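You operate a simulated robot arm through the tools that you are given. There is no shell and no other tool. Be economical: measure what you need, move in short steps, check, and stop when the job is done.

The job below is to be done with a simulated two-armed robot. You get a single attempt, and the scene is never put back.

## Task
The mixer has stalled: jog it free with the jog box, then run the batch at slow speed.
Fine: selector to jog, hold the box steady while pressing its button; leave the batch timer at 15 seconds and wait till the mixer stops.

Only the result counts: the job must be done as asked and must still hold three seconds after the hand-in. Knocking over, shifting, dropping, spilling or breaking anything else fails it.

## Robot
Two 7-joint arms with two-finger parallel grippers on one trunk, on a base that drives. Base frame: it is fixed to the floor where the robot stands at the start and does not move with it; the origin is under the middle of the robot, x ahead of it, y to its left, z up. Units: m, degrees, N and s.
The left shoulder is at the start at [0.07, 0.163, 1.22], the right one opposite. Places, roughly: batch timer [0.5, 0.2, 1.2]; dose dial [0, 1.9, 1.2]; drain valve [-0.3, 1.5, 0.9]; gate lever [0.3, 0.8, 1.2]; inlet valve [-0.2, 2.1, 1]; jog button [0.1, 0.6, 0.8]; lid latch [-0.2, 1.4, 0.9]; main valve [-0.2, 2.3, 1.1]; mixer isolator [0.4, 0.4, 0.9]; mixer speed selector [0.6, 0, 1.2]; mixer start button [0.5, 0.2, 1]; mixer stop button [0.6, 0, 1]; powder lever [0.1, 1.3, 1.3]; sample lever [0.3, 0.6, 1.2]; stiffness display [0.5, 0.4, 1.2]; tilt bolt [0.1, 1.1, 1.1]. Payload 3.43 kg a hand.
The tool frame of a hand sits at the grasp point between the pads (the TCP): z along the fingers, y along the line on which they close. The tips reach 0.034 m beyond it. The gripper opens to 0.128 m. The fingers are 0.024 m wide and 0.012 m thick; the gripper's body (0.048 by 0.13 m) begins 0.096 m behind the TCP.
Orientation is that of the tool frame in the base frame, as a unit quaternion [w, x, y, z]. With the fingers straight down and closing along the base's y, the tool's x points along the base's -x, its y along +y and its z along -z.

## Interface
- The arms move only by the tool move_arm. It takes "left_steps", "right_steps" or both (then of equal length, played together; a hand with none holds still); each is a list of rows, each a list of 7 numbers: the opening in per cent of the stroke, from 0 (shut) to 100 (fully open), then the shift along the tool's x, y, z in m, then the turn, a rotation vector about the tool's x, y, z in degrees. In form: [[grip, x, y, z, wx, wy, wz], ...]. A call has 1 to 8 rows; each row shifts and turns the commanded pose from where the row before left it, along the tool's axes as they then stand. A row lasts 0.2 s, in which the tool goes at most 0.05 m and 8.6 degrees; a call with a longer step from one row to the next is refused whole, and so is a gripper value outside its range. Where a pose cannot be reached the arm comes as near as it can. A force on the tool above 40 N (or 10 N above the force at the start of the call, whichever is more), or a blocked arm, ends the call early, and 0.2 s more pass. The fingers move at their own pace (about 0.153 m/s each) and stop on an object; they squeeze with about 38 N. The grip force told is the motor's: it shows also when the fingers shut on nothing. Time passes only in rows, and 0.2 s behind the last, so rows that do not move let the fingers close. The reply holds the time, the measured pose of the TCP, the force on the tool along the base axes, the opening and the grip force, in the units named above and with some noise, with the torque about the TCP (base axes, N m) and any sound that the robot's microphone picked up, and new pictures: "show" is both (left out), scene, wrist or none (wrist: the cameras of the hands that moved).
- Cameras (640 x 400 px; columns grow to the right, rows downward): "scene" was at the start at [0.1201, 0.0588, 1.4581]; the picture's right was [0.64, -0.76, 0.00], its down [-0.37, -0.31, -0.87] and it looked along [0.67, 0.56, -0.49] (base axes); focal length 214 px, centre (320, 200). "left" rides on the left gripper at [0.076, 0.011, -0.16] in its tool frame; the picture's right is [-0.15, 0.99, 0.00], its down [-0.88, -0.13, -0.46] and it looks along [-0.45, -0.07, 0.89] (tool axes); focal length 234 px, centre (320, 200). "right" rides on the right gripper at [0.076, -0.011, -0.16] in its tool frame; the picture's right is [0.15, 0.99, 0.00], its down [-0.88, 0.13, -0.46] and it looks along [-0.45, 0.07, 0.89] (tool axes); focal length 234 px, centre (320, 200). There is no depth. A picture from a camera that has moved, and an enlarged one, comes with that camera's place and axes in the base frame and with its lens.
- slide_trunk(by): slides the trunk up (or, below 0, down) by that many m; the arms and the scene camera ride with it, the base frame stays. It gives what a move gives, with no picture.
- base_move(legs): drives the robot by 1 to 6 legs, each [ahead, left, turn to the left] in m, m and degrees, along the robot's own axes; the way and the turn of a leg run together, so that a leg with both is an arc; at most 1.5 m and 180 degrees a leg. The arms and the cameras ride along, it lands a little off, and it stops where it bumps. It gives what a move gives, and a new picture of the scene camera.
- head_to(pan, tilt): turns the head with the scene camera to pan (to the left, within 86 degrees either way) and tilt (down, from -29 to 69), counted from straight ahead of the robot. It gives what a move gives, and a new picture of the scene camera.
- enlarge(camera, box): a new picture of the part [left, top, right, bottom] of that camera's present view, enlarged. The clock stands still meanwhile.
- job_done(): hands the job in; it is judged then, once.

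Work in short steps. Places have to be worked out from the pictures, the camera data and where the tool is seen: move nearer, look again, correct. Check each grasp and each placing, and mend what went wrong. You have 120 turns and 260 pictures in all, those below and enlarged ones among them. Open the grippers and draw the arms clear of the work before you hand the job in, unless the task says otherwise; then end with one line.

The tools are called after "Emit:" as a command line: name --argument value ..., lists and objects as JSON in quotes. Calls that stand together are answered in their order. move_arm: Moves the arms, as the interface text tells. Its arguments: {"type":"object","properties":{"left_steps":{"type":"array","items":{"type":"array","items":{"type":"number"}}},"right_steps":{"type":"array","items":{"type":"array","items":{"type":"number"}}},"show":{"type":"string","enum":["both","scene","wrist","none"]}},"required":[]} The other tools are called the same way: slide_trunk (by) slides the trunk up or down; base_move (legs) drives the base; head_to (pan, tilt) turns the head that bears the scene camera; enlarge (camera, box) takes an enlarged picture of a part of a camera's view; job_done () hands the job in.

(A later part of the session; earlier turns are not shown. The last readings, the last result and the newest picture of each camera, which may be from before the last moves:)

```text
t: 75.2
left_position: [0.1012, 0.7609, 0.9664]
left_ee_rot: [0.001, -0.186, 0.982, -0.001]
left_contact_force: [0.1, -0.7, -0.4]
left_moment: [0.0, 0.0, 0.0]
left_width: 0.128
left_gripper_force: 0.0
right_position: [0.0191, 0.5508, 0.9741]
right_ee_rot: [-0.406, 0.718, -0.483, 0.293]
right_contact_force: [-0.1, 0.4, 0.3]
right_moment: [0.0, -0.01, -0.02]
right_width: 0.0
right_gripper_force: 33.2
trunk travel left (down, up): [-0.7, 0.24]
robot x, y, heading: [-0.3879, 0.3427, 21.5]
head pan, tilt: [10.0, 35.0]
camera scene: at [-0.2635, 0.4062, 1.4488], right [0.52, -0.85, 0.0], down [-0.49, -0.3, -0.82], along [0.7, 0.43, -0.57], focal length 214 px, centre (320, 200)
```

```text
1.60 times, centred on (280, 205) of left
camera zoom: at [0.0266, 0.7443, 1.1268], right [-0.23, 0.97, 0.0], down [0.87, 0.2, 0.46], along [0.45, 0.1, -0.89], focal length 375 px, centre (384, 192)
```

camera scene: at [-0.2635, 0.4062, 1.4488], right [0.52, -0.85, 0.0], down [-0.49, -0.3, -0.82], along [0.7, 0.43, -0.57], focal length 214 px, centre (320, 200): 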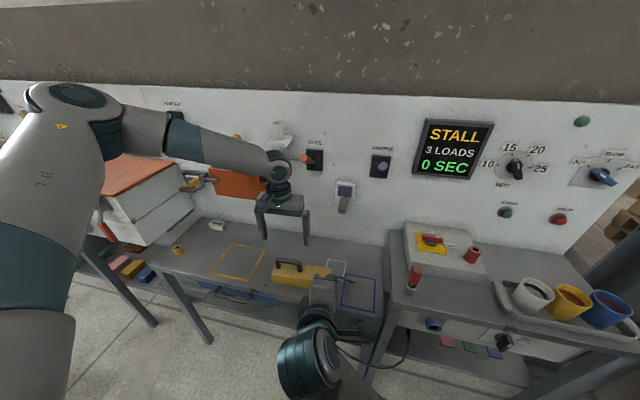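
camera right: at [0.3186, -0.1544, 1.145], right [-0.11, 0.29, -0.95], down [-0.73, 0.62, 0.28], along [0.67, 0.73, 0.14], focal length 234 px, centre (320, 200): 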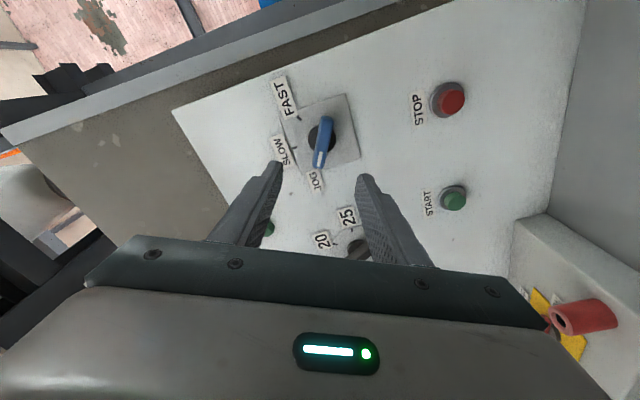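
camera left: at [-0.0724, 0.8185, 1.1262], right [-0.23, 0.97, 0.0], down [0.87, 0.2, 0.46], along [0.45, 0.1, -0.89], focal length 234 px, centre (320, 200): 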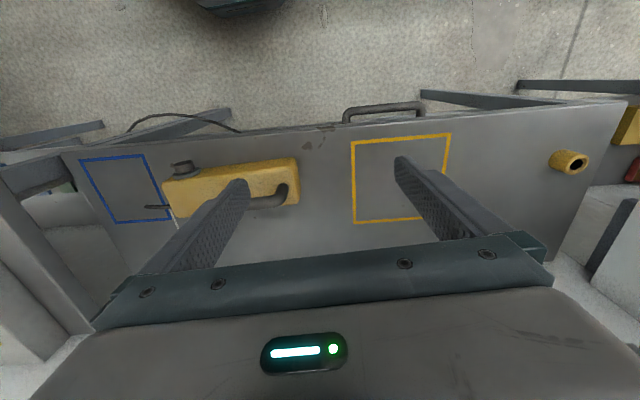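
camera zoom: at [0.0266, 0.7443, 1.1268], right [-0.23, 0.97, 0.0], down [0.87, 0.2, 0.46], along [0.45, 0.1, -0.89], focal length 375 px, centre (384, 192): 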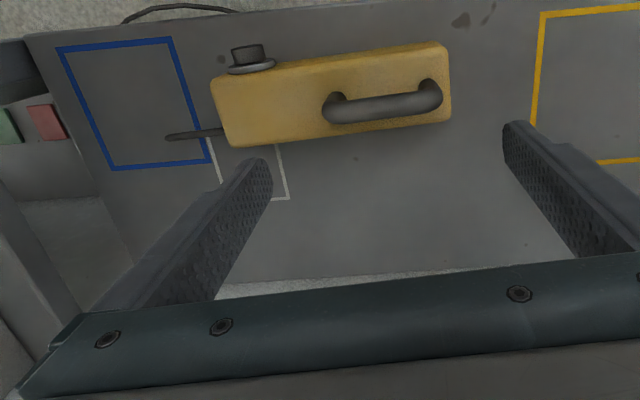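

Left hand is over the handle within a few mm. I trim 5 mm back and lower both hands with the trunk.

Emit:
move_arm --left_steps '[[100, 0.004, 0, 0, 0, 0, 0]]' --show "none"

Emit:
slide_trunk --by -0.127

Emit:
move_arm --left_steps '[[100, 0, 0, 0, 0, 0, 0]]' --show "both"

```text
t: 75.7
left_position: [0.0968, 0.761, 0.9675]
left_ee_rot: [0.002, -0.187, 0.982, -0.002]
left_contact_force: [0.3, -0.6, 0.5]
left_moment: [0.0, -0.01, -0.03]
left_width: 0.1281
left_gripper_force: 0.0
right_position: [0.0187, 0.551, 0.9727]
right_ee_rot: [-0.405, 0.719, -0.482, 0.295]
right_contact_force: [0.8, -0.1, 0.6]
right_moment: [0.0, -0.04, -0.02]
right_width: 0.0
right_gripper_force: 33.1
trunk travel left (down, up): [-0.7, 0.24]
robot x, y, heading: [-0.387, 0.3451, 21.4]
head pan, tilt: [10.0, 35.0]
```

```text
t: 77.2
left_position: [0.097, 0.7607, 0.84]
left_ee_rot: [0.002, -0.187, 0.982, -0.001]
left_contact_force: [0.2, -0.9, -0.6]
left_moment: [-0.04, -0.01, -0.03]
left_width: 0.1282
left_gripper_force: 0.1
right_position: [0.0208, 0.55, 0.8463]
right_ee_rot: [-0.405, 0.718, -0.483, 0.294]
right_contact_force: [1.0, 0.3, -0.2]
right_moment: [0.02, 0.01, 0.03]
right_width: 0.0
right_gripper_force: 32.4
trunk travel left (down, up): [-0.573, 0.367]
robot x, y, heading: [-0.3822, 0.3387, 21.7]
head pan, tilt: [10.0, 35.0]
```

```text
t: 77.6
left_position: [0.0974, 0.7602, 0.8407]
left_ee_rot: [0.001, -0.188, 0.982, 0.0]
left_contact_force: [0.2, -1.0, -0.5]
left_moment: [0.03, 0.02, 0.01]
left_width: 0.1281
left_gripper_force: 0.1
right_position: [0.0201, 0.5492, 0.8458]
right_ee_rot: [-0.406, 0.718, -0.483, 0.295]
right_contact_force: [0.3, -0.1, 0.2]
right_moment: [-0.02, -0.01, 0.0]
right_width: 0.0001
right_gripper_force: 33.0
trunk travel left (down, up): [-0.573, 0.367]
robot x, y, heading: [-0.3844, 0.3402, 21.5]
head pan, tilt: [10.0, 35.0]
camera scene: at [-0.2634, 0.406, 1.3218], right [0.52, -0.85, 0.0], down [-0.49, -0.3, -0.82], along [0.7, 0.43, -0.57], focal length 214 px, centre (320, 200)
camera left: at [0.0232, 0.743, 0.9997], right [-0.23, 0.97, 0.0], down [0.87, 0.2, 0.46], along [0.45, 0.1, -0.89], focal length 234 px, centre (320, 200)
```

scene: 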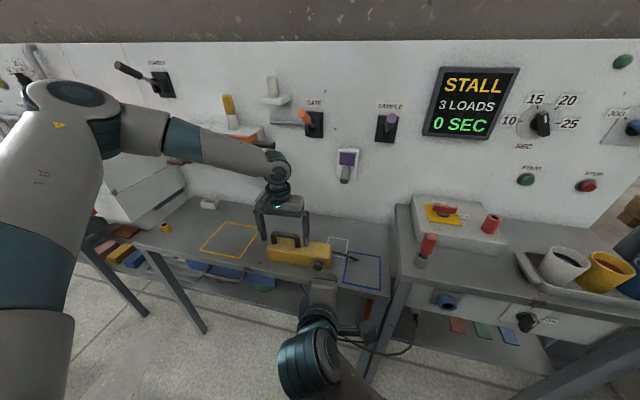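
left: 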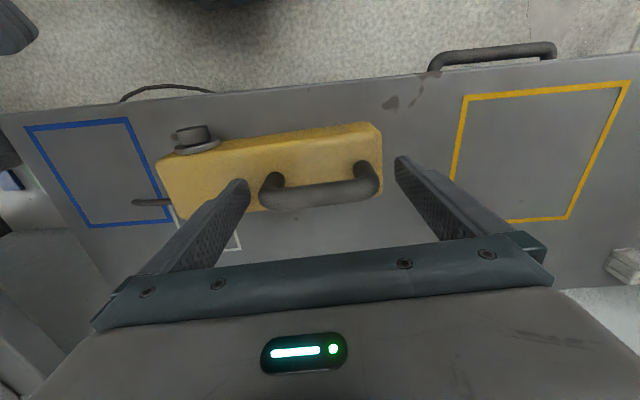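

Fingers straddle the handle ends. Close the left gripper on it.

Emit:
move_arm --left_steps '[[60, 0, 0, 0.004, 0, 0, 0], [60, 0, 0, 0, 0, 0, 0], [60, 0, 0, 0, 0, 0, 0]]' --show "wrist"

```text
t: 78.4
left_position: [0.0978, 0.7588, 0.8391]
left_ee_rot: [0.003, -0.186, 0.982, -0.001]
left_contact_force: [1.9, 1.6, 24.2]
left_moment: [-0.03, 0.71, -0.08]
left_width: 0.0971
left_gripper_force: 37.9
right_position: [0.0179, 0.5479, 0.8469]
right_ee_rot: [-0.406, 0.718, -0.483, 0.294]
right_contact_force: [0.3, 0.1, 0.3]
right_moment: [-0.01, 0.0, 0.0]
right_width: 0.0
right_gripper_force: 33.2
trunk travel left (down, up): [-0.573, 0.367]
robot x, y, heading: [-0.3891, 0.3401, 21.5]
head pan, tilt: [10.0, 35.0]
camera left: at [0.0223, 0.7424, 0.9982], right [-0.23, 0.97, 0.0], down [0.86, 0.2, 0.46], along [0.45, 0.1, -0.89], focal length 234 px, centre (320, 200)
```

left: 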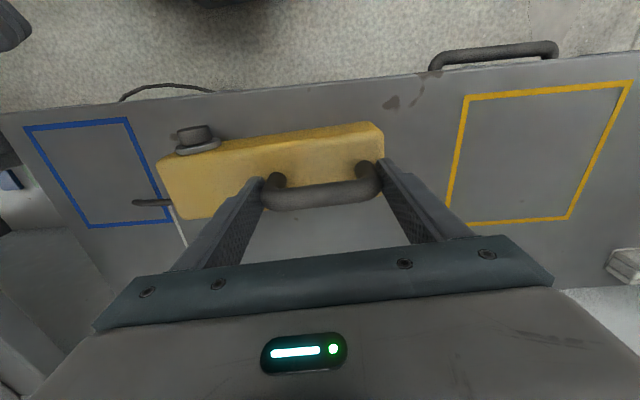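

Handle clamped (0.097 m). Now bring the closed right fingertips to ~2 cm in front of the button.

Emit:
move_arm --right_steps '[[0, -0.0187, 0.0093, 0.028, 0, 0, 0], [0, -0.0187, 0.0093, 0.028, 0, 0, 0], [0, -0.0187, 0.0093, 0.028, 0, 0, 0]]' --show "both"

Emit:
enlarge --camera "scene" --box '[240, 210, 400, 310]'

```text
t: 79.2
left_position: [0.0975, 0.7597, 0.84]
left_ee_rot: [0.004, -0.186, 0.983, 0.0]
left_contact_force: [9.3, 7.2, 29.5]
left_moment: [0.39, 0.09, 0.17]
left_width: 0.0968
left_gripper_force: 38.2
right_position: [0.0674, 0.6072, 0.7727]
right_ee_rot: [-0.401, 0.716, -0.479, 0.312]
right_contact_force: [-2.9, -2.8, 4.1]
right_moment: [0.06, -0.06, -0.01]
right_width: 0.0
right_gripper_force: 32.9
trunk travel left (down, up): [-0.573, 0.367]
robot x, y, heading: [-0.3794, 0.3422, 21.5]
head pan, tilt: [10.0, 35.0]
heard: click
camera scene: at [-0.2655, 0.404, 1.3223], right [0.52, -0.85, 0.0], down [-0.49, -0.3, -0.82], along [0.7, 0.43, -0.57], focal length 214 px, centre (320, 200)
camera right: at [-0.0341, 0.4961, 0.8634], right [-0.38, -0.36, -0.85], down [-0.74, 0.67, 0.05], along [0.55, 0.65, -0.52], focal length 234 px, centre (320, 200)
```

scene: 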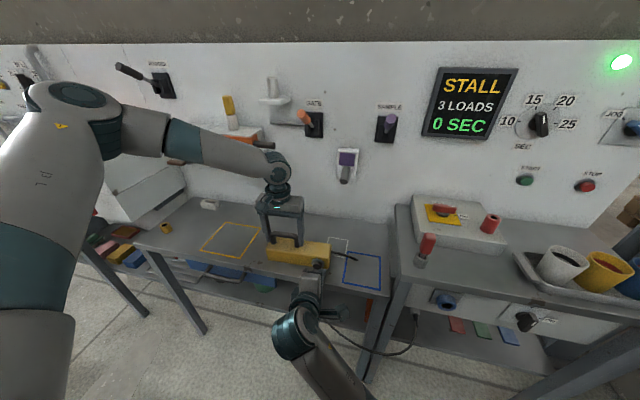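
right: 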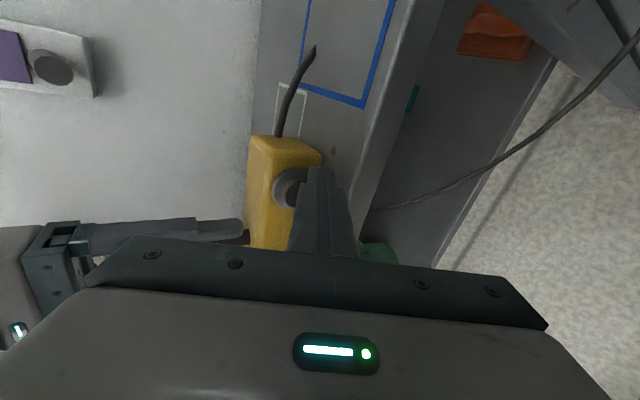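

```text
4.00 times, centred on (320, 260) of scene
camera zoom: at [-0.2655, 0.404, 1.3223], right [0.52, -0.85, 0.0], down [-0.49, -0.3, -0.82], along [0.7, 0.43, -0.57], focal length 858 px, centre (320, -40)
```

zoom: 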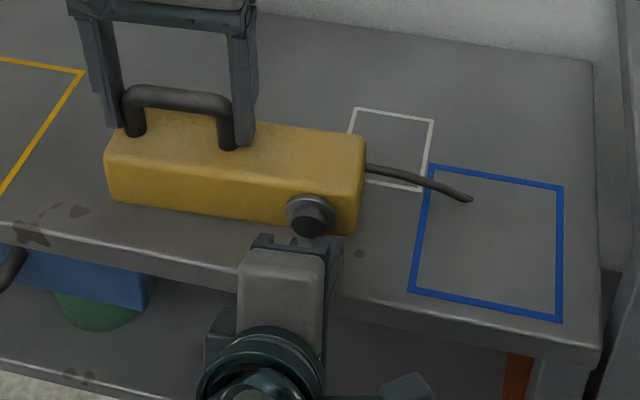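

A click, and the green lamp lit: the jog button is pressed and the mixer drive is jogging. I hold it and watch the display.

Emit:
move_arm --right_steps '[[0, 0, 0, 0, 0, 0, 0], [0, 0, 0, 0, 0, 0, 0], [0, 0, 0, 0, 0, 0, 0], [0, 0, 0, 0, 0, 0, 0], [0, 0, 0, 0, 0, 0, 0]]' --show "scene"

```text
t: 80.4
left_position: [0.0958, 0.7598, 0.8386]
left_ee_rot: [0.003, -0.186, 0.982, -0.001]
left_contact_force: [11.3, 7.4, 31.9]
left_moment: [0.81, -0.39, 0.23]
left_width: 0.0969
left_gripper_force: 38.0
right_position: [0.0663, 0.6068, 0.7687]
right_ee_rot: [-0.398, 0.718, -0.478, 0.312]
right_contact_force: [-1.9, -1.3, 2.6]
right_moment: [0.02, -0.03, -0.02]
right_width: 0.0
right_gripper_force: 33.1
trunk travel left (down, up): [-0.573, 0.367]
robot x, y, heading: [-0.3922, 0.3408, 21.5]
head pan, tilt: [10.0, 35.0]
camera scene: at [-0.265, 0.4043, 1.3221], right [0.52, -0.85, 0.0], down [-0.49, -0.3, -0.82], along [0.7, 0.43, -0.57], focal length 214 px, centre (320, 200)
```

scene: 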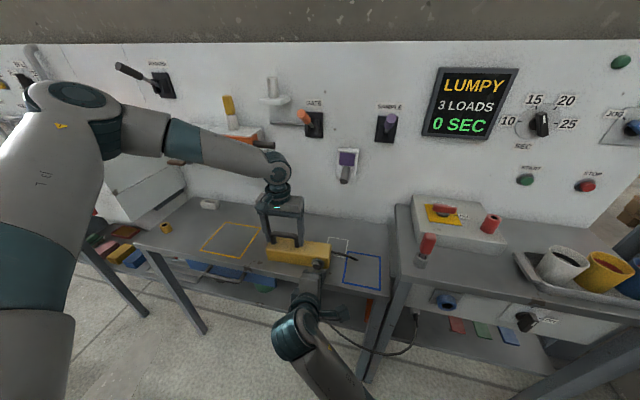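

Display now reads LUMPY: the stall is freed. Withdraw the right hand, then release the handle and rise.

Emit:
move_arm --right_steps '[[0, 0, 0, -0.04, 0, 0, 0], [0, 0, 0, -0.04, 0, 0, 0], [0, 0.0, 0, 0, 0, 0, 0], [0, 0, 0, 0, 0, 0, 0], [0, 0, 0, 0, 0, 0, 0], [0, 0, 0, 0, 0, 0, 0]]' --left_steps '[[60, 0, 0, 0, 0, 0, 0], [60, 0, 0, -0.002, 0, 0, 0], [100, 0, 0, 0, 0, 0, 0], [100, 0, 0, 0, 0, 0, 0], [100, 0, 0, -0.02, 0, 0, 0], [100, 0, 0, -0.03, 0, 0, 0]]' --show "both"

```text
t: 82.0
left_position: [0.0971, 0.7616, 0.8876]
left_ee_rot: [-0.001, -0.187, 0.982, 0.0]
left_contact_force: [-0.1, -0.3, -0.3]
left_moment: [0.02, 0.01, 0.02]
left_width: 0.128
left_gripper_force: 0.0
right_position: [0.0119, 0.5617, 0.7797]
right_ee_rot: [-0.376, 0.727, -0.461, 0.343]
right_contact_force: [0.2, 0.8, -0.3]
right_moment: [-0.01, 0.01, -0.01]
right_width: 0.0
right_gripper_force: 32.8
trunk travel left (down, up): [-0.573, 0.367]
robot x, y, heading: [-0.3855, 0.3436, 21.7]
head pan, tilt: [10.0, 35.0]
stopped in row 6 (right hand): the arm was blocked; the commanded pose is now the measured one
camera scene: at [-0.2629, 0.4065, 1.3217], right [0.52, -0.85, 0.0], down [-0.49, -0.3, -0.82], along [0.7, 0.43, -0.57], focal length 214 px, centre (320, 200)
camera right: at [-0.093, 0.4587, 0.8787], right [-0.36, -0.43, -0.83], down [-0.74, 0.67, -0.03], along [0.57, 0.6, -0.56], focal length 234 px, centre (320, 200)
camera left: at [0.0242, 0.7441, 1.0464], right [-0.23, 0.97, 0.0], down [0.87, 0.2, 0.46], along [0.44, 0.1, -0.89], focal length 234 px, centre (320, 200)
```

scene: 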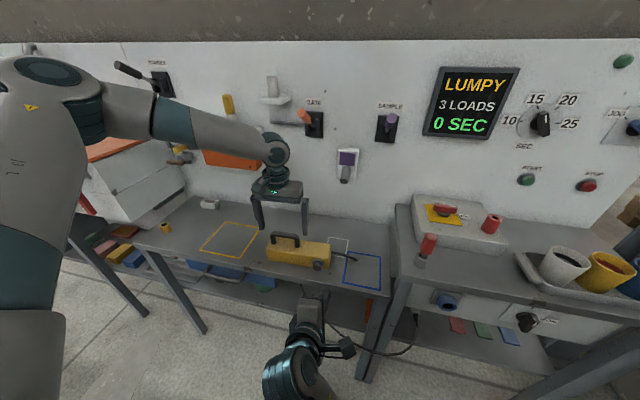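
right: 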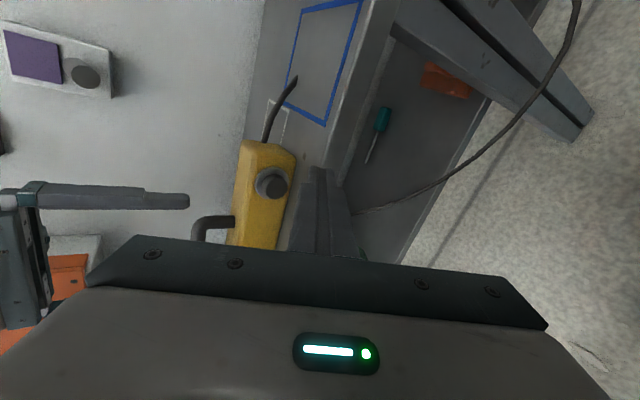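
left: 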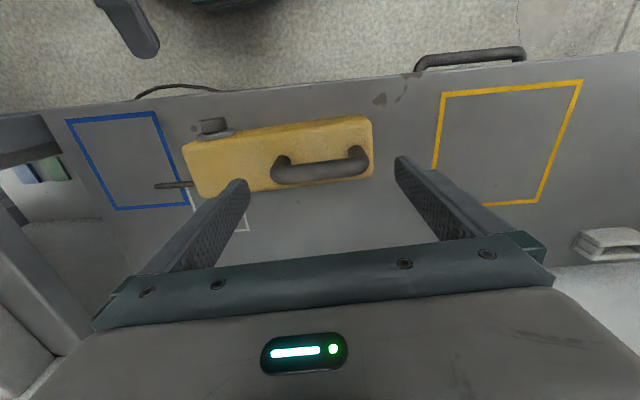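

Released cleanly. Raise the trunk, then back off and move right to the earlier stance before the selector.

Emit:
slide_trunk --by 0.17

Emit:
base_move --legs '[[-0.33, 0, 0], [0, -0.45, -0.5]]'

Emit:
head_to --pan -12 --tilt 35

```text
t: 83.9
left_position: [0.098, 0.7616, 1.0559]
left_ee_rot: [0.0, -0.187, 0.982, -0.001]
left_contact_force: [-0.5, -0.1, 0.2]
left_moment: [-0.01, -0.01, -0.01]
left_width: 0.1277
left_gripper_force: 0.0
right_position: [0.0118, 0.5622, 0.951]
right_ee_rot: [-0.376, 0.727, -0.461, 0.343]
right_contact_force: [0.4, -0.4, -0.6]
right_moment: [0.0, -0.03, 0.03]
right_width: 0.0
right_gripper_force: 33.2
trunk travel left (down, up): [-0.743, 0.197]
robot x, y, heading: [-0.385, 0.3378, 21.5]
head pan, tilt: [10.0, 35.0]
```

```text
t: 88.5
left_position: [-0.0416, 0.2049, 1.0567]
left_ee_rot: [0.0, -0.182, 0.983, -0.001]
left_contact_force: [0.0, -0.6, -0.8]
left_moment: [0.02, 0.03, -0.03]
left_width: 0.1278
left_gripper_force: 0.2
right_position: [-0.1311, 0.0063, 0.9516]
right_ee_rot: [-0.374, 0.724, -0.465, 0.345]
right_contact_force: [0.3, -0.4, -0.2]
right_moment: [0.01, 0.01, 0.02]
right_width: 0.0
right_gripper_force: 33.1
trunk travel left (down, up): [-0.743, 0.197]
robot x, y, heading: [-0.5293, -0.2083, 21.0]
head pan, tilt: [10.0, 35.0]
camera scene: at [-0.407, -0.1456, 1.4918], right [0.51, -0.86, 0.0], down [-0.49, -0.29, -0.82], along [0.7, 0.42, -0.57], focal length 214 px, centre (320, 200)
```

scene: 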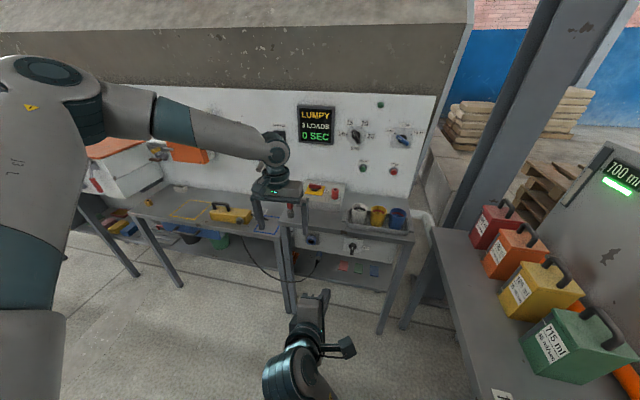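

```text
t: 89.3
left_position: [-0.0419, 0.206, 1.0568]
left_ee_rot: [0.0, -0.181, 0.983, -0.001]
left_contact_force: [-0.1, -0.2, -0.1]
left_moment: [-0.02, 0.0, 0.04]
left_width: 0.128
left_gripper_force: 0.1
right_position: [-0.131, 0.007, 0.9511]
right_ee_rot: [-0.373, 0.725, -0.465, 0.345]
right_contact_force: [-0.7, -0.2, 0.0]
right_moment: [0.01, 0.01, 0.01]
right_width: 0.0001
right_gripper_force: 32.5
trunk travel left (down, up): [-0.743, 0.197]
robot x, y, heading: [-0.5312, -0.2109, 20.8]
head pan, tilt: [-12.0, 35.0]
camera scene: at [-0.3957, -0.1769, 1.4918], right [0.16, -0.99, 0.0], down [-0.57, -0.09, -0.82], along [0.81, 0.13, -0.57], focal length 214 px, centre (320, 200)
```

scene: 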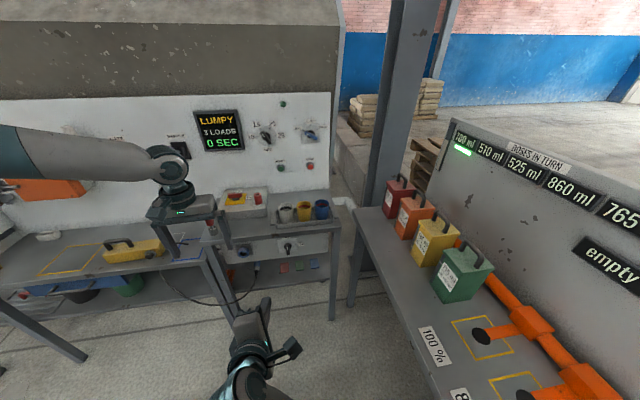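

Extend the right hand most of the way toward the selector in its present attitude, then reorient.

Emit:
move_arm --right_steps '[[0, 0.0192, -0.032, 0.0299, 0, 0, 0], [0, 0.0192, -0.032, 0.0299, 0, 0, 0], [0, 0.0192, -0.032, 0.0299, 0, 0, 0], [0, 0.0192, -0.032, 0.0299, 0, 0, 0], [0, 0.0192, -0.032, 0.0299, 0, 0, 0], [0, 0.0192, -0.032, 0.0299, 0, 0, 0], [0, 0.0192, -0.032, 0.0299, 0, 0, 0], [0, 0.0192, -0.032, 0.0299, 0, 0, 0]]' --show "none"

Emit:
move_arm --right_steps '[[50, 0, 0, 0, 4.67, -1.82, 5.77], [50, 0, 0, 0, 4.67, -1.82, 5.77], [50, 0, 0, 0, 4.67, -1.82, 5.77], [50, 0, 0, 0, 4.67, -1.82, 5.77], [50, 0, 0, 0, 4.67, -1.82, 5.77], [50, 0, 0, 0, 4.67, -1.82, 5.77]]' --show "both"

```text
t: 91.2
left_position: [-0.0411, 0.2056, 1.0573]
left_ee_rot: [-0.001, -0.181, 0.983, -0.001]
left_contact_force: [0.0, -0.1, -0.8]
left_moment: [0.02, 0.03, 0.02]
left_width: 0.1282
left_gripper_force: 0.0
right_position: [0.2319, -0.0104, 1.0808]
right_ee_rot: [-0.374, 0.724, -0.466, 0.345]
right_contact_force: [1.0, -0.3, 0.7]
right_moment: [-0.04, 0.02, -0.02]
right_width: 0.0002
right_gripper_force: 33.5
trunk travel left (down, up): [-0.743, 0.197]
robot x, y, heading: [-0.5309, -0.2107, 21.1]
head pan, tilt: [-12.0, 35.0]
```

```text
t: 92.5
left_position: [-0.0421, 0.2044, 1.0573]
left_ee_rot: [0.0, -0.181, 0.983, -0.001]
left_contact_force: [-0.1, -0.1, -0.3]
left_moment: [0.01, 0.03, 0.03]
left_width: 0.1281
left_gripper_force: 0.0
right_position: [0.2291, -0.0101, 1.0804]
right_ee_rot: [0.663, -0.472, 0.524, -0.251]
right_contact_force: [0.0, -0.5, 0.2]
right_moment: [-0.04, 0.01, 0.0]
right_width: 0.064
right_gripper_force: 0.1
trunk travel left (down, up): [-0.743, 0.197]
robot x, y, heading: [-0.5243, -0.2102, 20.7]
head pan, tilt: [-12.0, 35.0]
camera scene: at [-0.3958, -0.177, 1.4918], right [0.15, -0.99, 0.0], down [-0.57, -0.09, -0.82], along [0.81, 0.13, -0.57], focal length 214 px, centre (320, 200)
camera right: at [0.1069, -0.134, 1.0549], right [-0.11, 0.3, -0.95], down [-0.73, 0.62, 0.29], along [0.67, 0.73, 0.15], focal length 234 px, centre (320, 200)
```

scene: 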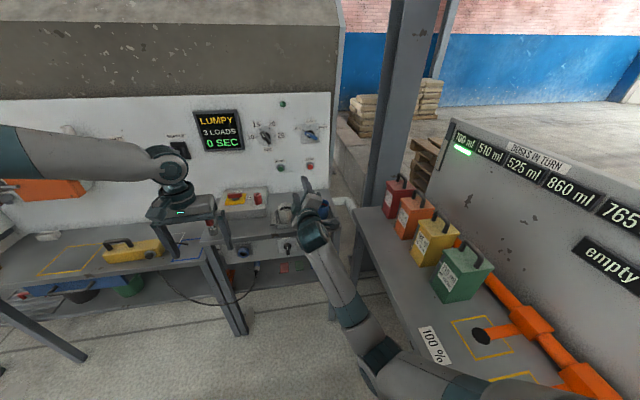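
right: 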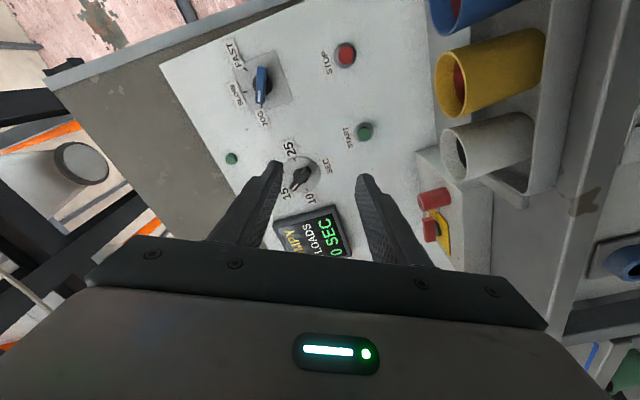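

Orientation matches the JOG position. Approach the pre-grasp point.

Emit:
move_arm --right_steps '[[50, 0.0079, -0.0201, 0.0367, 0, 0, 0], [50, 0.0079, -0.0201, 0.0367, 0, 0, 0], [50, 0.0079, -0.0201, 0.0367, 0, 0, 0], [50, 0.0079, -0.0201, 0.0367, 0, 0, 0], [50, 0.0079, -0.0201, 0.0367, 0, 0, 0], [50, 0.0079, -0.0201, 0.0367, 0, 0, 0]]' --show "wrist"

```text
t: 94.0
left_position: [-0.0411, 0.2059, 1.0569]
left_ee_rot: [0.0, -0.181, 0.984, -0.001]
left_contact_force: [-0.7, 0.3, 0.5]
left_moment: [-0.01, 0.04, -0.02]
left_width: 0.1282
left_gripper_force: 0.1
right_position: [0.4725, -0.0189, 1.1651]
right_ee_rot: [0.661, -0.473, 0.525, -0.251]
right_contact_force: [-0.2, 0.4, 0.0]
right_moment: [0.0, -0.02, 0.01]
right_width: 0.0641
right_gripper_force: 0.1
trunk travel left (down, up): [-0.743, 0.197]
robot x, y, heading: [-0.5323, -0.2138, 21.0]
head pan, tilt: [-12.0, 35.0]
camera right: at [0.3506, -0.1438, 1.1405], right [-0.12, 0.3, -0.95], down [-0.73, 0.62, 0.29], along [0.67, 0.73, 0.15], focal length 234 px, centre (320, 200)
```

right: 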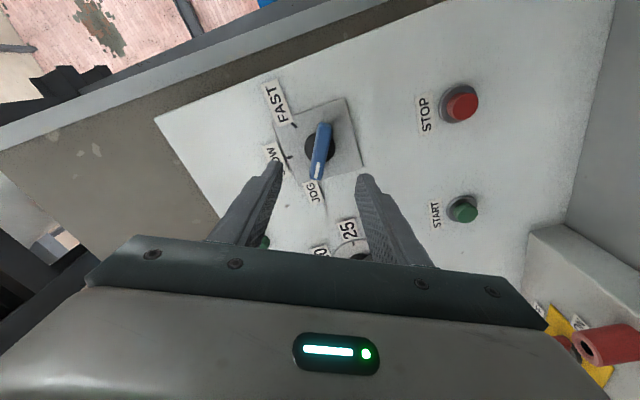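

Well aligned; advance 0.08 m and close on the knob.

Emit:
move_arm --right_steps '[[50, 0, 0, 0.027, 0, 0, 0], [50, 0, 0, 0.027, 0, 0, 0], [50, 0, 0, 0.026, 0, 0, 0], [0, 0, 0, 0, 0, 0, 0], [0, 0, 0, 0, 0, 0, 0]]' --show "none"

Emit:
move_arm --right_steps '[[0, 0, 0, 0, 0, 0, 8], [0, 0, 0, 0, 0, 0, 8], [0, 0, 0, 0, 0, 0, 8], [0, 0, 0, 0, 0, 0, 8], [0, 0, 0, 0, 0, 0, 8], [0, 0, 0, 0, 0, 0, 8], [0, 0, 0, 0, 0, 0, 8], [0, 0, 0, 0, 0, 0, 6]]' --show "wrist"

```text
t: 95.2
left_position: [-0.041, 0.2057, 1.0568]
left_ee_rot: [0.0, -0.181, 0.983, -0.001]
left_contact_force: [0.0, 0.1, -0.6]
left_moment: [0.0, -0.01, 0.0]
left_width: 0.1281
left_gripper_force: 0.1
right_position: [0.5209, 0.0007, 1.1665]
right_ee_rot: [0.662, -0.474, 0.524, -0.251]
right_contact_force: [0.1, -0.3, -0.6]
right_moment: [-0.04, -0.03, 0.02]
right_width: 0.0001
right_gripper_force: 32.6
right hand out of reach, approached as far as the arm can: row 3
trunk travel left (down, up): [-0.743, 0.197]
robot x, y, heading: [-0.5295, -0.2111, 20.6]
head pan, tilt: [-12.0, 35.0]
```

```text
t: 97.0
left_position: [-0.0417, 0.206, 1.0575]
left_ee_rot: [0.0, -0.181, 0.983, -0.002]
left_contact_force: [0.7, 0.6, -0.2]
left_moment: [-0.02, 0.02, -0.01]
left_width: 0.1281
left_gripper_force: 0.1
right_position: [0.5216, -0.0003, 1.1675]
right_ee_rot: [0.696, -0.135, 0.694, 0.126]
right_contact_force: [-0.2, 0.5, -0.6]
right_moment: [-0.02, -0.02, 0.02]
right_width: 0.0001
right_gripper_force: 33.3
trunk travel left (down, up): [-0.743, 0.197]
robot x, y, heading: [-0.5294, -0.2112, 21.2]
head pan, tilt: [-12.0, 35.0]
camera right: at [0.3775, -0.0686, 1.0908], right [-0.36, 0.92, -0.16], down [-0.48, -0.03, 0.88], along [0.8, 0.39, 0.45], focal length 234 px, centre (320, 200)
```

right: 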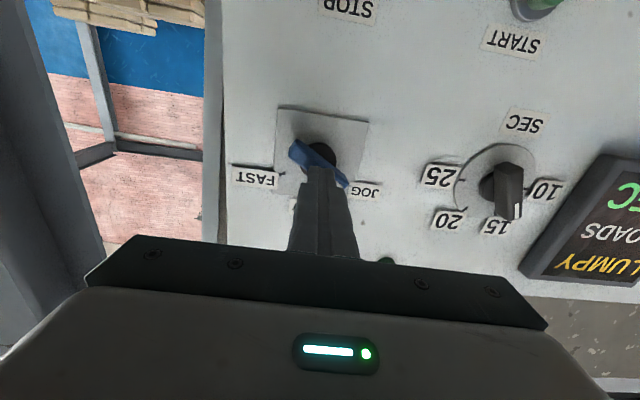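

The arm ran out of reach just short and closed on air; the knob is untouched. Retreat, roll back, and drive 5 cm ahead.

Emit:
move_arm --right_steps '[[0, 0, 0, -0.045, 0, 0, 0], [0, 0, 0, -0.04, 0, 0, -8], [50, 0, 0, 0, 0, 0, -8], [50, 0, 0, 0, 0, 0, -8], [50, 0, 0, 0, 0, 0, -8], [50, 0, 0, 0, 0, 0, -8], [50, 0, 0, 0, 0, 0, -8], [50, 0, 0, 0, 0, 0, -8]]' --show "none"

Emit:
base_move --legs '[[0.05, 0, 0.2]]'

Emit:
move_arm --right_steps '[[50, 0, 0, 0, 0, 0, -6]]' --show "wrist"

```text
t: 98.8
left_position: [-0.0413, 0.2056, 1.058]
left_ee_rot: [0.001, -0.182, 0.983, 0.0]
left_contact_force: [0.0, -0.5, -0.3]
left_moment: [0.02, -0.02, 0.02]
left_width: 0.1278
left_gripper_force: 0.1
right_position: [0.4428, -0.0323, 1.1663]
right_ee_rot: [0.674, -0.446, 0.548, -0.216]
right_contact_force: [-0.2, 0.0, 0.9]
right_moment: [0.03, 0.0, 0.02]
right_width: 0.064
right_gripper_force: 0.1
trunk travel left (down, up): [-0.743, 0.197]
robot x, y, heading: [-0.5301, -0.2074, 21.0]
head pan, tilt: [-12.0, 35.0]
```

```text
t: 99.7
left_position: [0.0009, 0.2243, 1.0581]
left_ee_rot: [0.001, -0.184, 0.983, 0.0]
left_contact_force: [-0.5, 0.5, 0.0]
left_moment: [0.03, -0.03, 0.0]
left_width: 0.1279
left_gripper_force: 0.0
right_position: [0.4841, -0.0101, 1.1708]
right_ee_rot: [0.676, -0.445, 0.547, -0.215]
right_contact_force: [-0.1, -0.5, 0.8]
right_moment: [-0.01, 0.02, 0.01]
right_width: 0.0639
right_gripper_force: 0.0
trunk travel left (down, up): [-0.743, 0.197]
robot x, y, heading: [-0.4847, -0.193, 21.3]
head pan, tilt: [-12.0, 35.0]
camera scene: at [-0.3533, -0.1606, 1.4924], right [0.16, -0.99, 0.0], down [-0.56, -0.09, -0.82], along [0.81, 0.13, -0.57], focal length 214 px, centre (320, 200)
```

scene: 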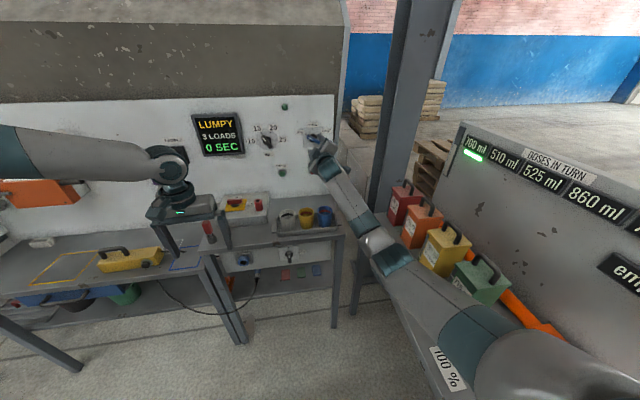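

```text
t: 100.1
left_position: [0.0005, 0.2249, 1.0593]
left_ee_rot: [0.001, -0.184, 0.983, 0.0]
left_contact_force: [-0.3, 0.0, 1.2]
left_moment: [0.01, -0.05, -0.01]
left_width: 0.1278
left_gripper_force: 0.1
right_position: [0.4849, -0.0102, 1.1679]
right_ee_rot: [0.663, -0.473, 0.523, -0.25]
right_contact_force: [0.3, 0.3, 0.0]
right_moment: [-0.04, 0.02, -0.03]
right_width: 0.0639
right_gripper_force: 0.0
trunk travel left (down, up): [-0.743, 0.197]
robot x, y, heading: [-0.4814, -0.1946, 21.2]
head pan, tilt: [-12.0, 35.0]
camera right: at [0.3636, -0.1351, 1.1439], right [-0.11, 0.3, -0.95], down [-0.73, 0.62, 0.28], along [0.67, 0.73, 0.15], focal length 234 px, centre (320, 200)
```

right: 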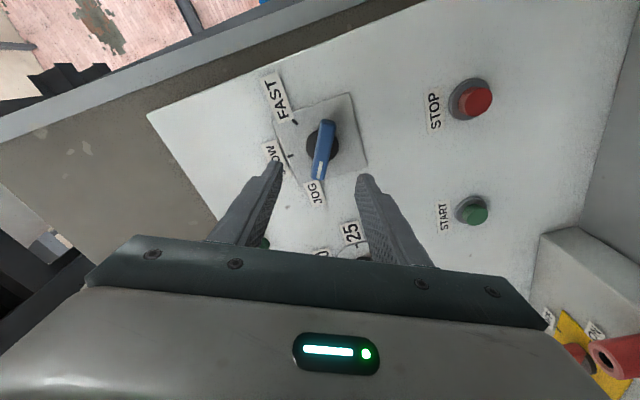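

Aligned again; advance 0.067 m and close.

Emit:
move_arm --right_steps '[[50, 0.0015, 0, 0.0225, 0, 0, 0], [50, 0.0015, 0, 0.0225, 0, 0, 0], [50, 0.0015, 0, 0.022, 0, 0, 0], [0, 0, 0, 0, 0, 0, 0], [0, 0, 0, 0, 0, 0, 0]]' --show "wrist"

```text
t: 101.3
left_position: [0.0034, 0.2253, 1.0569]
left_ee_rot: [0.0, -0.184, 0.983, 0.0]
left_contact_force: [-0.2, 0.4, 0.5]
left_moment: [-0.01, 0.01, 0.01]
left_width: 0.1281
left_gripper_force: 0.0
right_position: [0.552, 0.0125, 1.1663]
right_ee_rot: [0.663, -0.474, 0.524, -0.249]
right_contact_force: [1.8, 0.3, 0.9]
right_moment: [1.34, -0.84, 0.0]
right_width: 0.0169
right_gripper_force: 44.8
trunk travel left (down, up): [-0.743, 0.197]
robot x, y, heading: [-0.4814, -0.1931, 20.9]
head pan, tilt: [-12.0, 35.0]
camera right: at [0.43, -0.1126, 1.1408], right [-0.12, 0.3, -0.95], down [-0.73, 0.61, 0.29], along [0.67, 0.73, 0.15], focal length 234 px, centre (320, 200)
```

right: 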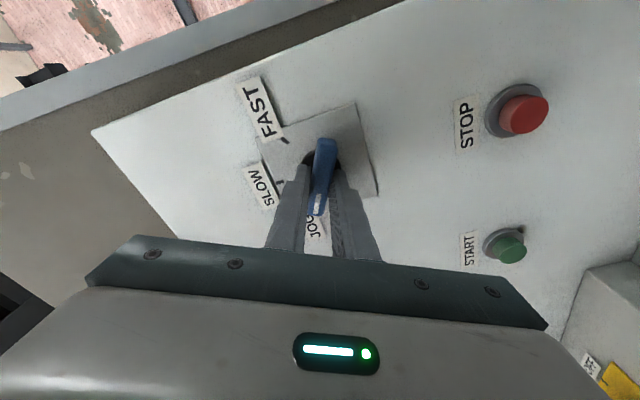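

Gripped. Turn 62° clockwise to SLOW.

Emit:
move_arm --right_steps '[[0, 0, 0, 0, 0, 0, 8], [0, 0, 0, 0, 0, 0, 8], [0, 0, 0, 0, 0, 0, 8], [0, 0, 0, 0, 0, 0, 8], [0, 0, 0, 0, 0, 0, 8], [0, 0, 0, 0, 0, 0, 8], [0, 0, 0, 0, 0, 0, 8], [0, 0, 0, 0, 0, 0, 6]]' --show "wrist"

Emit:
move_arm --right_steps '[[50, 0, 0, 0, 0, 0, 0], [50, 0, 0, 0, 0, 0, 0], [50, 0, 0, -0.03, 0, 0, 0], [50, 0, 0, -0.04, 0, 0, 0], [0, 0, 0, -0.02, 0, 0, 0]]' --show "wrist"

```text
t: 103.1
left_position: [0.0024, 0.2239, 1.0574]
left_ee_rot: [-0.001, -0.183, 0.983, -0.002]
left_contact_force: [0.1, -0.7, 0.4]
left_moment: [0.04, 0.0, -0.02]
left_width: 0.1279
left_gripper_force: 0.1
right_position: [0.5525, 0.0094, 1.1688]
right_ee_rot: [0.697, -0.136, 0.692, 0.128]
right_contact_force: [16.3, -1.8, 17.3]
right_moment: [0.43, -1.2, -1.2]
right_width: 0.0174
right_gripper_force: 45.4
trunk travel left (down, up): [-0.743, 0.197]
robot x, y, heading: [-0.4828, -0.1889, 21.0]
head pan, tilt: [-12.0, 35.0]
camera right: at [0.4081, -0.0591, 1.0907], right [-0.36, 0.92, -0.16], down [-0.48, -0.04, 0.88], along [0.8, 0.39, 0.45], focal length 234 px, centre (320, 200)
```

right: 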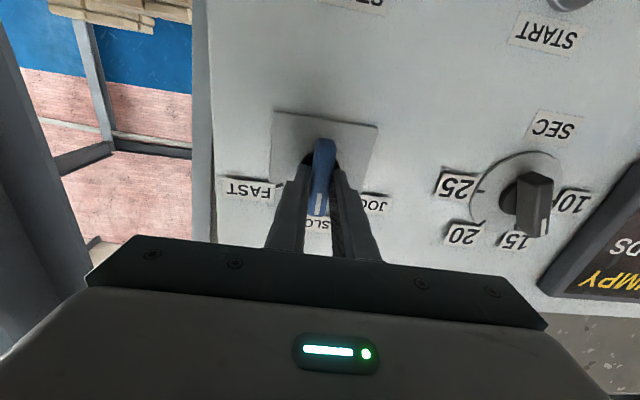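

```text
t: 104.3
left_position: [0.0028, 0.2254, 1.0576]
left_ee_rot: [0.0, -0.184, 0.983, 0.0]
left_contact_force: [0.8, -0.7, 0.0]
left_moment: [0.01, 0.0, -0.01]
left_width: 0.1281
left_gripper_force: 0.1
right_position: [0.4679, -0.0237, 1.1642]
right_ee_rot: [0.696, -0.137, 0.693, 0.128]
right_contact_force: [-0.4, 0.2, -0.4]
right_moment: [0.03, 0.0, 0.03]
right_width: 0.0001
right_gripper_force: 33.4
trunk travel left (down, up): [-0.743, 0.197]
robot x, y, heading: [-0.4865, -0.1885, 20.9]
head pan, tilt: [-12.0, 35.0]
camera right: at [0.3228, -0.0923, 1.0882], right [-0.36, 0.92, -0.16], down [-0.48, -0.04, 0.88], along [0.8, 0.4, 0.45], focal length 234 px, centre (320, 200)
```

right: 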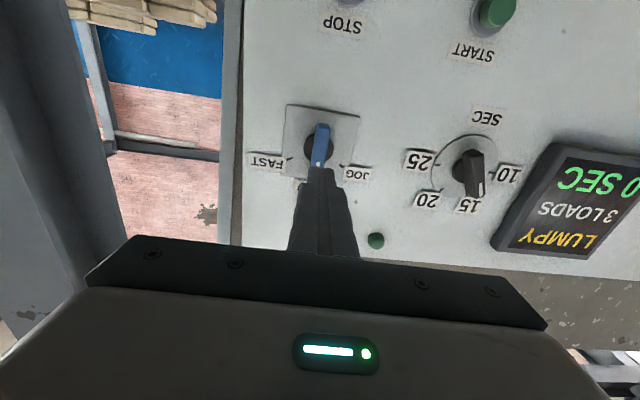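

Selector is on SLOW, timer still 15. Move the closed fingertips to just in front of START.

Emit:
move_arm --right_steps '[[0, 0.0316, 0.0312, 0.004, 0, 0, 0], [0, 0.0316, 0.0312, 0.004, 0, 0, 0], [0, 0.0316, 0.0312, 0.004, 0, 0, 0], [0, 0.0316, 0.0312, 0.004, 0, 0, 0], [0, 0.0316, 0.0312, 0.004, 0, 0, 0]]' --show "both"

```text
t: 105.7
left_position: [0.0013, 0.2254, 1.058]
left_ee_rot: [0.0, -0.184, 0.983, -0.001]
left_contact_force: [0.1, 0.6, 0.1]
left_moment: [-0.05, 0.0, -0.02]
left_width: 0.128
left_gripper_force: 0.1
right_position: [0.45, 0.0932, 1.0155]
right_ee_rot: [0.695, -0.121, 0.698, 0.126]
right_contact_force: [0.4, -1.3, -0.1]
right_moment: [0.0, 0.02, -0.02]
right_width: 0.0
right_gripper_force: 33.1
right hand out of reach, approached as far as the arm can: row 5
trunk travel left (down, up): [-0.743, 0.197]
robot x, y, heading: [-0.485, -0.1914, 21.3]
head pan, tilt: [-12.0, 35.0]
stopped in row 5 (right hand): the arm was blocked; the commanded pose is now the measured one
camera scene: at [-0.35, -0.1586, 1.4918], right [0.16, -0.99, 0.0], down [-0.57, -0.09, -0.82], along [0.81, 0.13, -0.57], focal length 214 px, centre (320, 200)
camera right: at [0.303, 0.0302, 0.9389], right [-0.34, 0.93, -0.14], down [-0.47, -0.04, 0.88], along [0.81, 0.37, 0.45], focal length 234 px, centre (320, 200)
```

scene: 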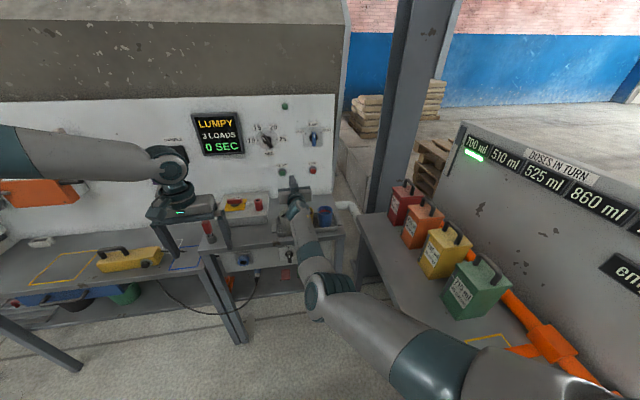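
right: 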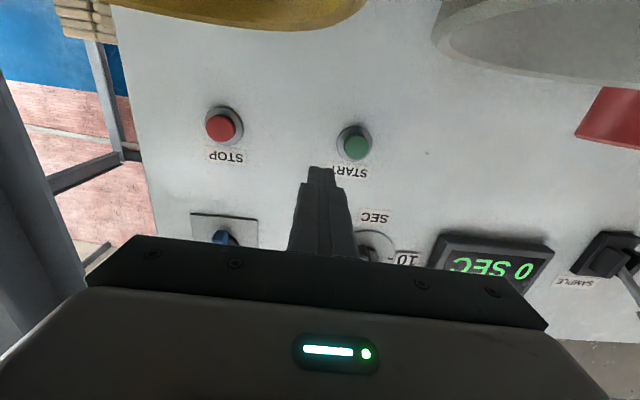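

At the arm's limit but close. Use the base (0.04 left) and trunk (−0.01) for the rest.

Emit:
base_move --legs '[[0, 0.04, 0]]'

Emit:
slide_trunk --by -0.01

Emit:
move_arm --right_steps '[[0, 0, 0, 0.025, 0, 0, 0], [0, 0, 0, 0.02, 0, 0, 0]]' --show "wrist"

```text
t: 106.6
left_position: [-0.0098, 0.257, 1.0569]
left_ee_rot: [0.0, -0.183, 0.983, 0.001]
left_contact_force: [0.6, 0.0, 0.6]
left_moment: [0.04, 0.05, -0.03]
left_width: 0.128
left_gripper_force: 0.2
right_position: [0.4364, 0.1254, 1.0135]
right_ee_rot: [0.694, -0.121, 0.698, 0.128]
right_contact_force: [-0.3, -0.1, -0.5]
right_moment: [0.03, 0.05, 0.02]
right_width: 0.0
right_gripper_force: 33.2
trunk travel left (down, up): [-0.743, 0.197]
robot x, y, heading: [-0.5016, -0.1542, 21.1]
head pan, tilt: [-12.0, 35.0]
camera scene: at [-0.3618, -0.1271, 1.4918], right [0.16, -0.99, 0.0], down [-0.57, -0.09, -0.82], along [0.81, 0.13, -0.57], focal length 214 px, centre (320, 200)
```

scene: 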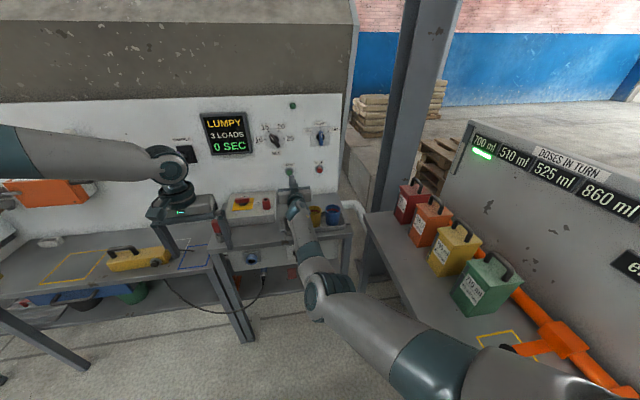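

```text
t: 107.1
left_position: [-0.0106, 0.2582, 1.0473]
left_ee_rot: [0.0, -0.182, 0.983, -0.001]
left_contact_force: [0.6, -0.4, 0.5]
left_moment: [-0.01, -0.01, -0.03]
left_width: 0.1275
left_gripper_force: 0.1
right_position: [0.437, 0.1274, 1.0042]
right_ee_rot: [0.694, -0.12, 0.698, 0.126]
right_contact_force: [-1.0, 0.4, -0.4]
right_moment: [0.02, 0.02, -0.02]
right_width: 0.0
right_gripper_force: 32.8
trunk travel left (down, up): [-0.733, 0.207]
robot x, y, heading: [-0.4992, -0.1567, 21.0]
head pan, tilt: [-12.0, 35.0]
```

```text
t: 107.7
left_position: [-0.0123, 0.2575, 1.0494]
left_ee_rot: [0.003, -0.182, 0.983, 0.0]
left_contact_force: [-0.4, -0.4, 0.4]
left_moment: [0.01, 0.0, -0.01]
left_width: 0.1279
left_gripper_force: 0.1
right_position: [0.4657, 0.1418, 1.0041]
right_ee_rot: [0.695, -0.122, 0.697, 0.124]
right_contact_force: [-7.3, -4.6, 6.4]
right_moment: [-0.71, 1.47, 0.23]
right_width: 0.0001
right_gripper_force: 33.0
right hand out of reach, approached as far as the arm can: row 1
trunk travel left (down, up): [-0.733, 0.207]
robot x, y, heading: [-0.495, -0.1546, 21.0]
head pan, tilt: [-12.0, 35.0]
camera right: at [0.3186, 0.0769, 0.9288], right [-0.34, 0.93, -0.14], down [-0.47, -0.04, 0.88], along [0.82, 0.37, 0.45], focal length 234 px, centre (320, 200)
```

right: 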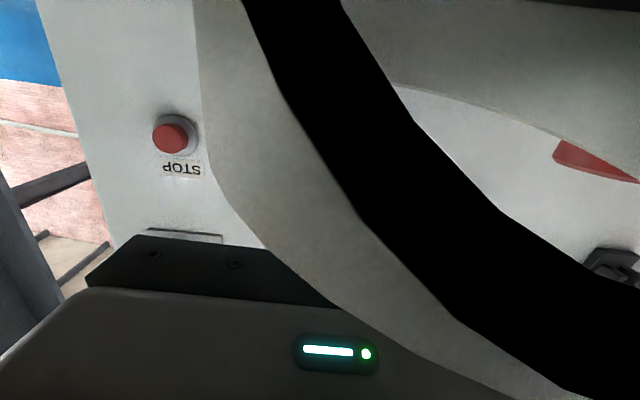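

The hand's underside is touching the white cup! Back off at once the way I came, then up.

Emit:
move_arm --right_steps '[[0, -0.005, 0, -0.02, 0, 0, 0], [0, -0.015, 0, -0.02, 0, 0, 0], [0, -0.02, 0, -0.01, 0, 0, 0], [0, -0.03, 0, 0, 0, 0, 0]]' --show "both"

Emit:
enlarge --camera "scene" --box '[200, 150, 380, 270]'

```text
t: 108.7
left_position: [-0.0111, 0.2591, 1.0477]
left_ee_rot: [0.001, -0.182, 0.983, -0.001]
left_contact_force: [-0.4, 0.2, -1.0]
left_moment: [0.0, -0.02, 0.02]
left_width: 0.1279
left_gripper_force: 0.1
right_position: [0.422, 0.1272, 1.0727]
right_ee_rot: [0.694, -0.121, 0.698, 0.126]
right_contact_force: [-1.3, -0.3, 0.0]
right_moment: [-0.02, 0.02, -0.02]
right_width: 0.0
right_gripper_force: 33.1
trunk travel left (down, up): [-0.733, 0.207]
robot x, y, heading: [-0.4954, -0.1548, 20.8]
head pan, tilt: [-12.0, 35.0]
camera scene: at [-0.3642, -0.1231, 1.4818], right [0.16, -0.99, 0.0], down [-0.57, -0.09, -0.82], along [0.81, 0.13, -0.57], focal length 214 px, centre (320, 200)
camera right: at [0.2745, 0.0619, 0.9969], right [-0.34, 0.93, -0.14], down [-0.47, -0.04, 0.88], along [0.82, 0.37, 0.45], focal length 234 px, centre (320, 200)
```

scene: 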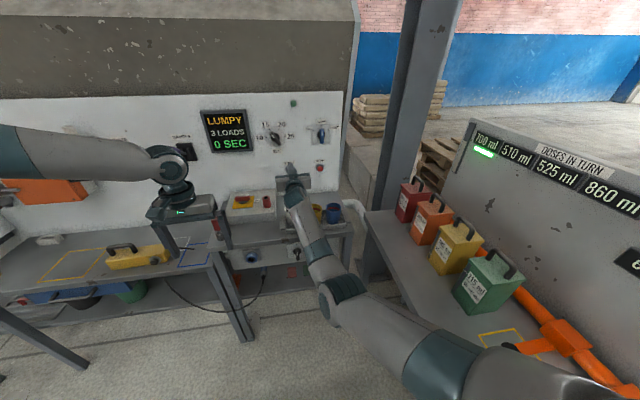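
right: 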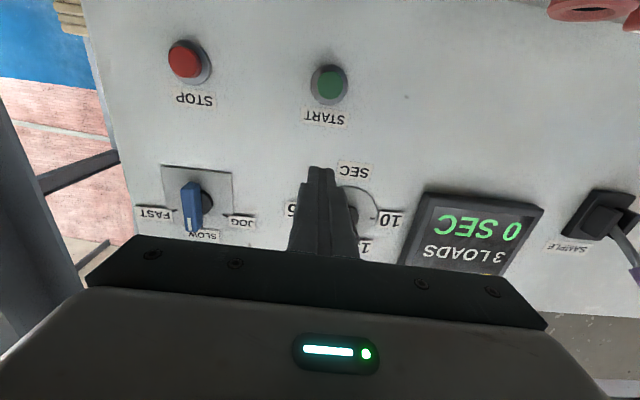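

```text
3.33 times, centred on (290, 210) of scene
camera zoom: at [-0.3642, -0.1231, 1.4818], right [0.16, -0.99, 0.0], down [-0.57, -0.09, -0.82], along [0.81, 0.13, -0.57], focal length 715 px, centre (420, 167)
```

zoom: 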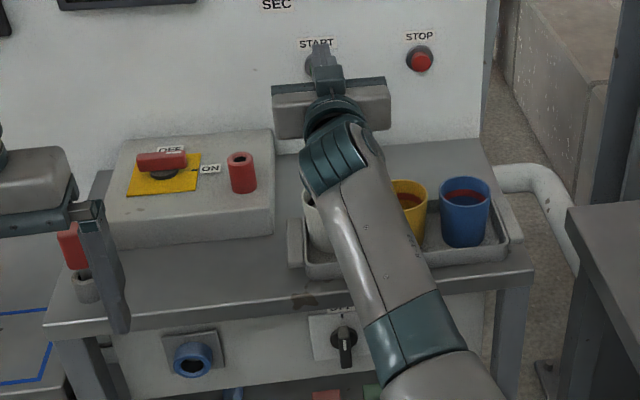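

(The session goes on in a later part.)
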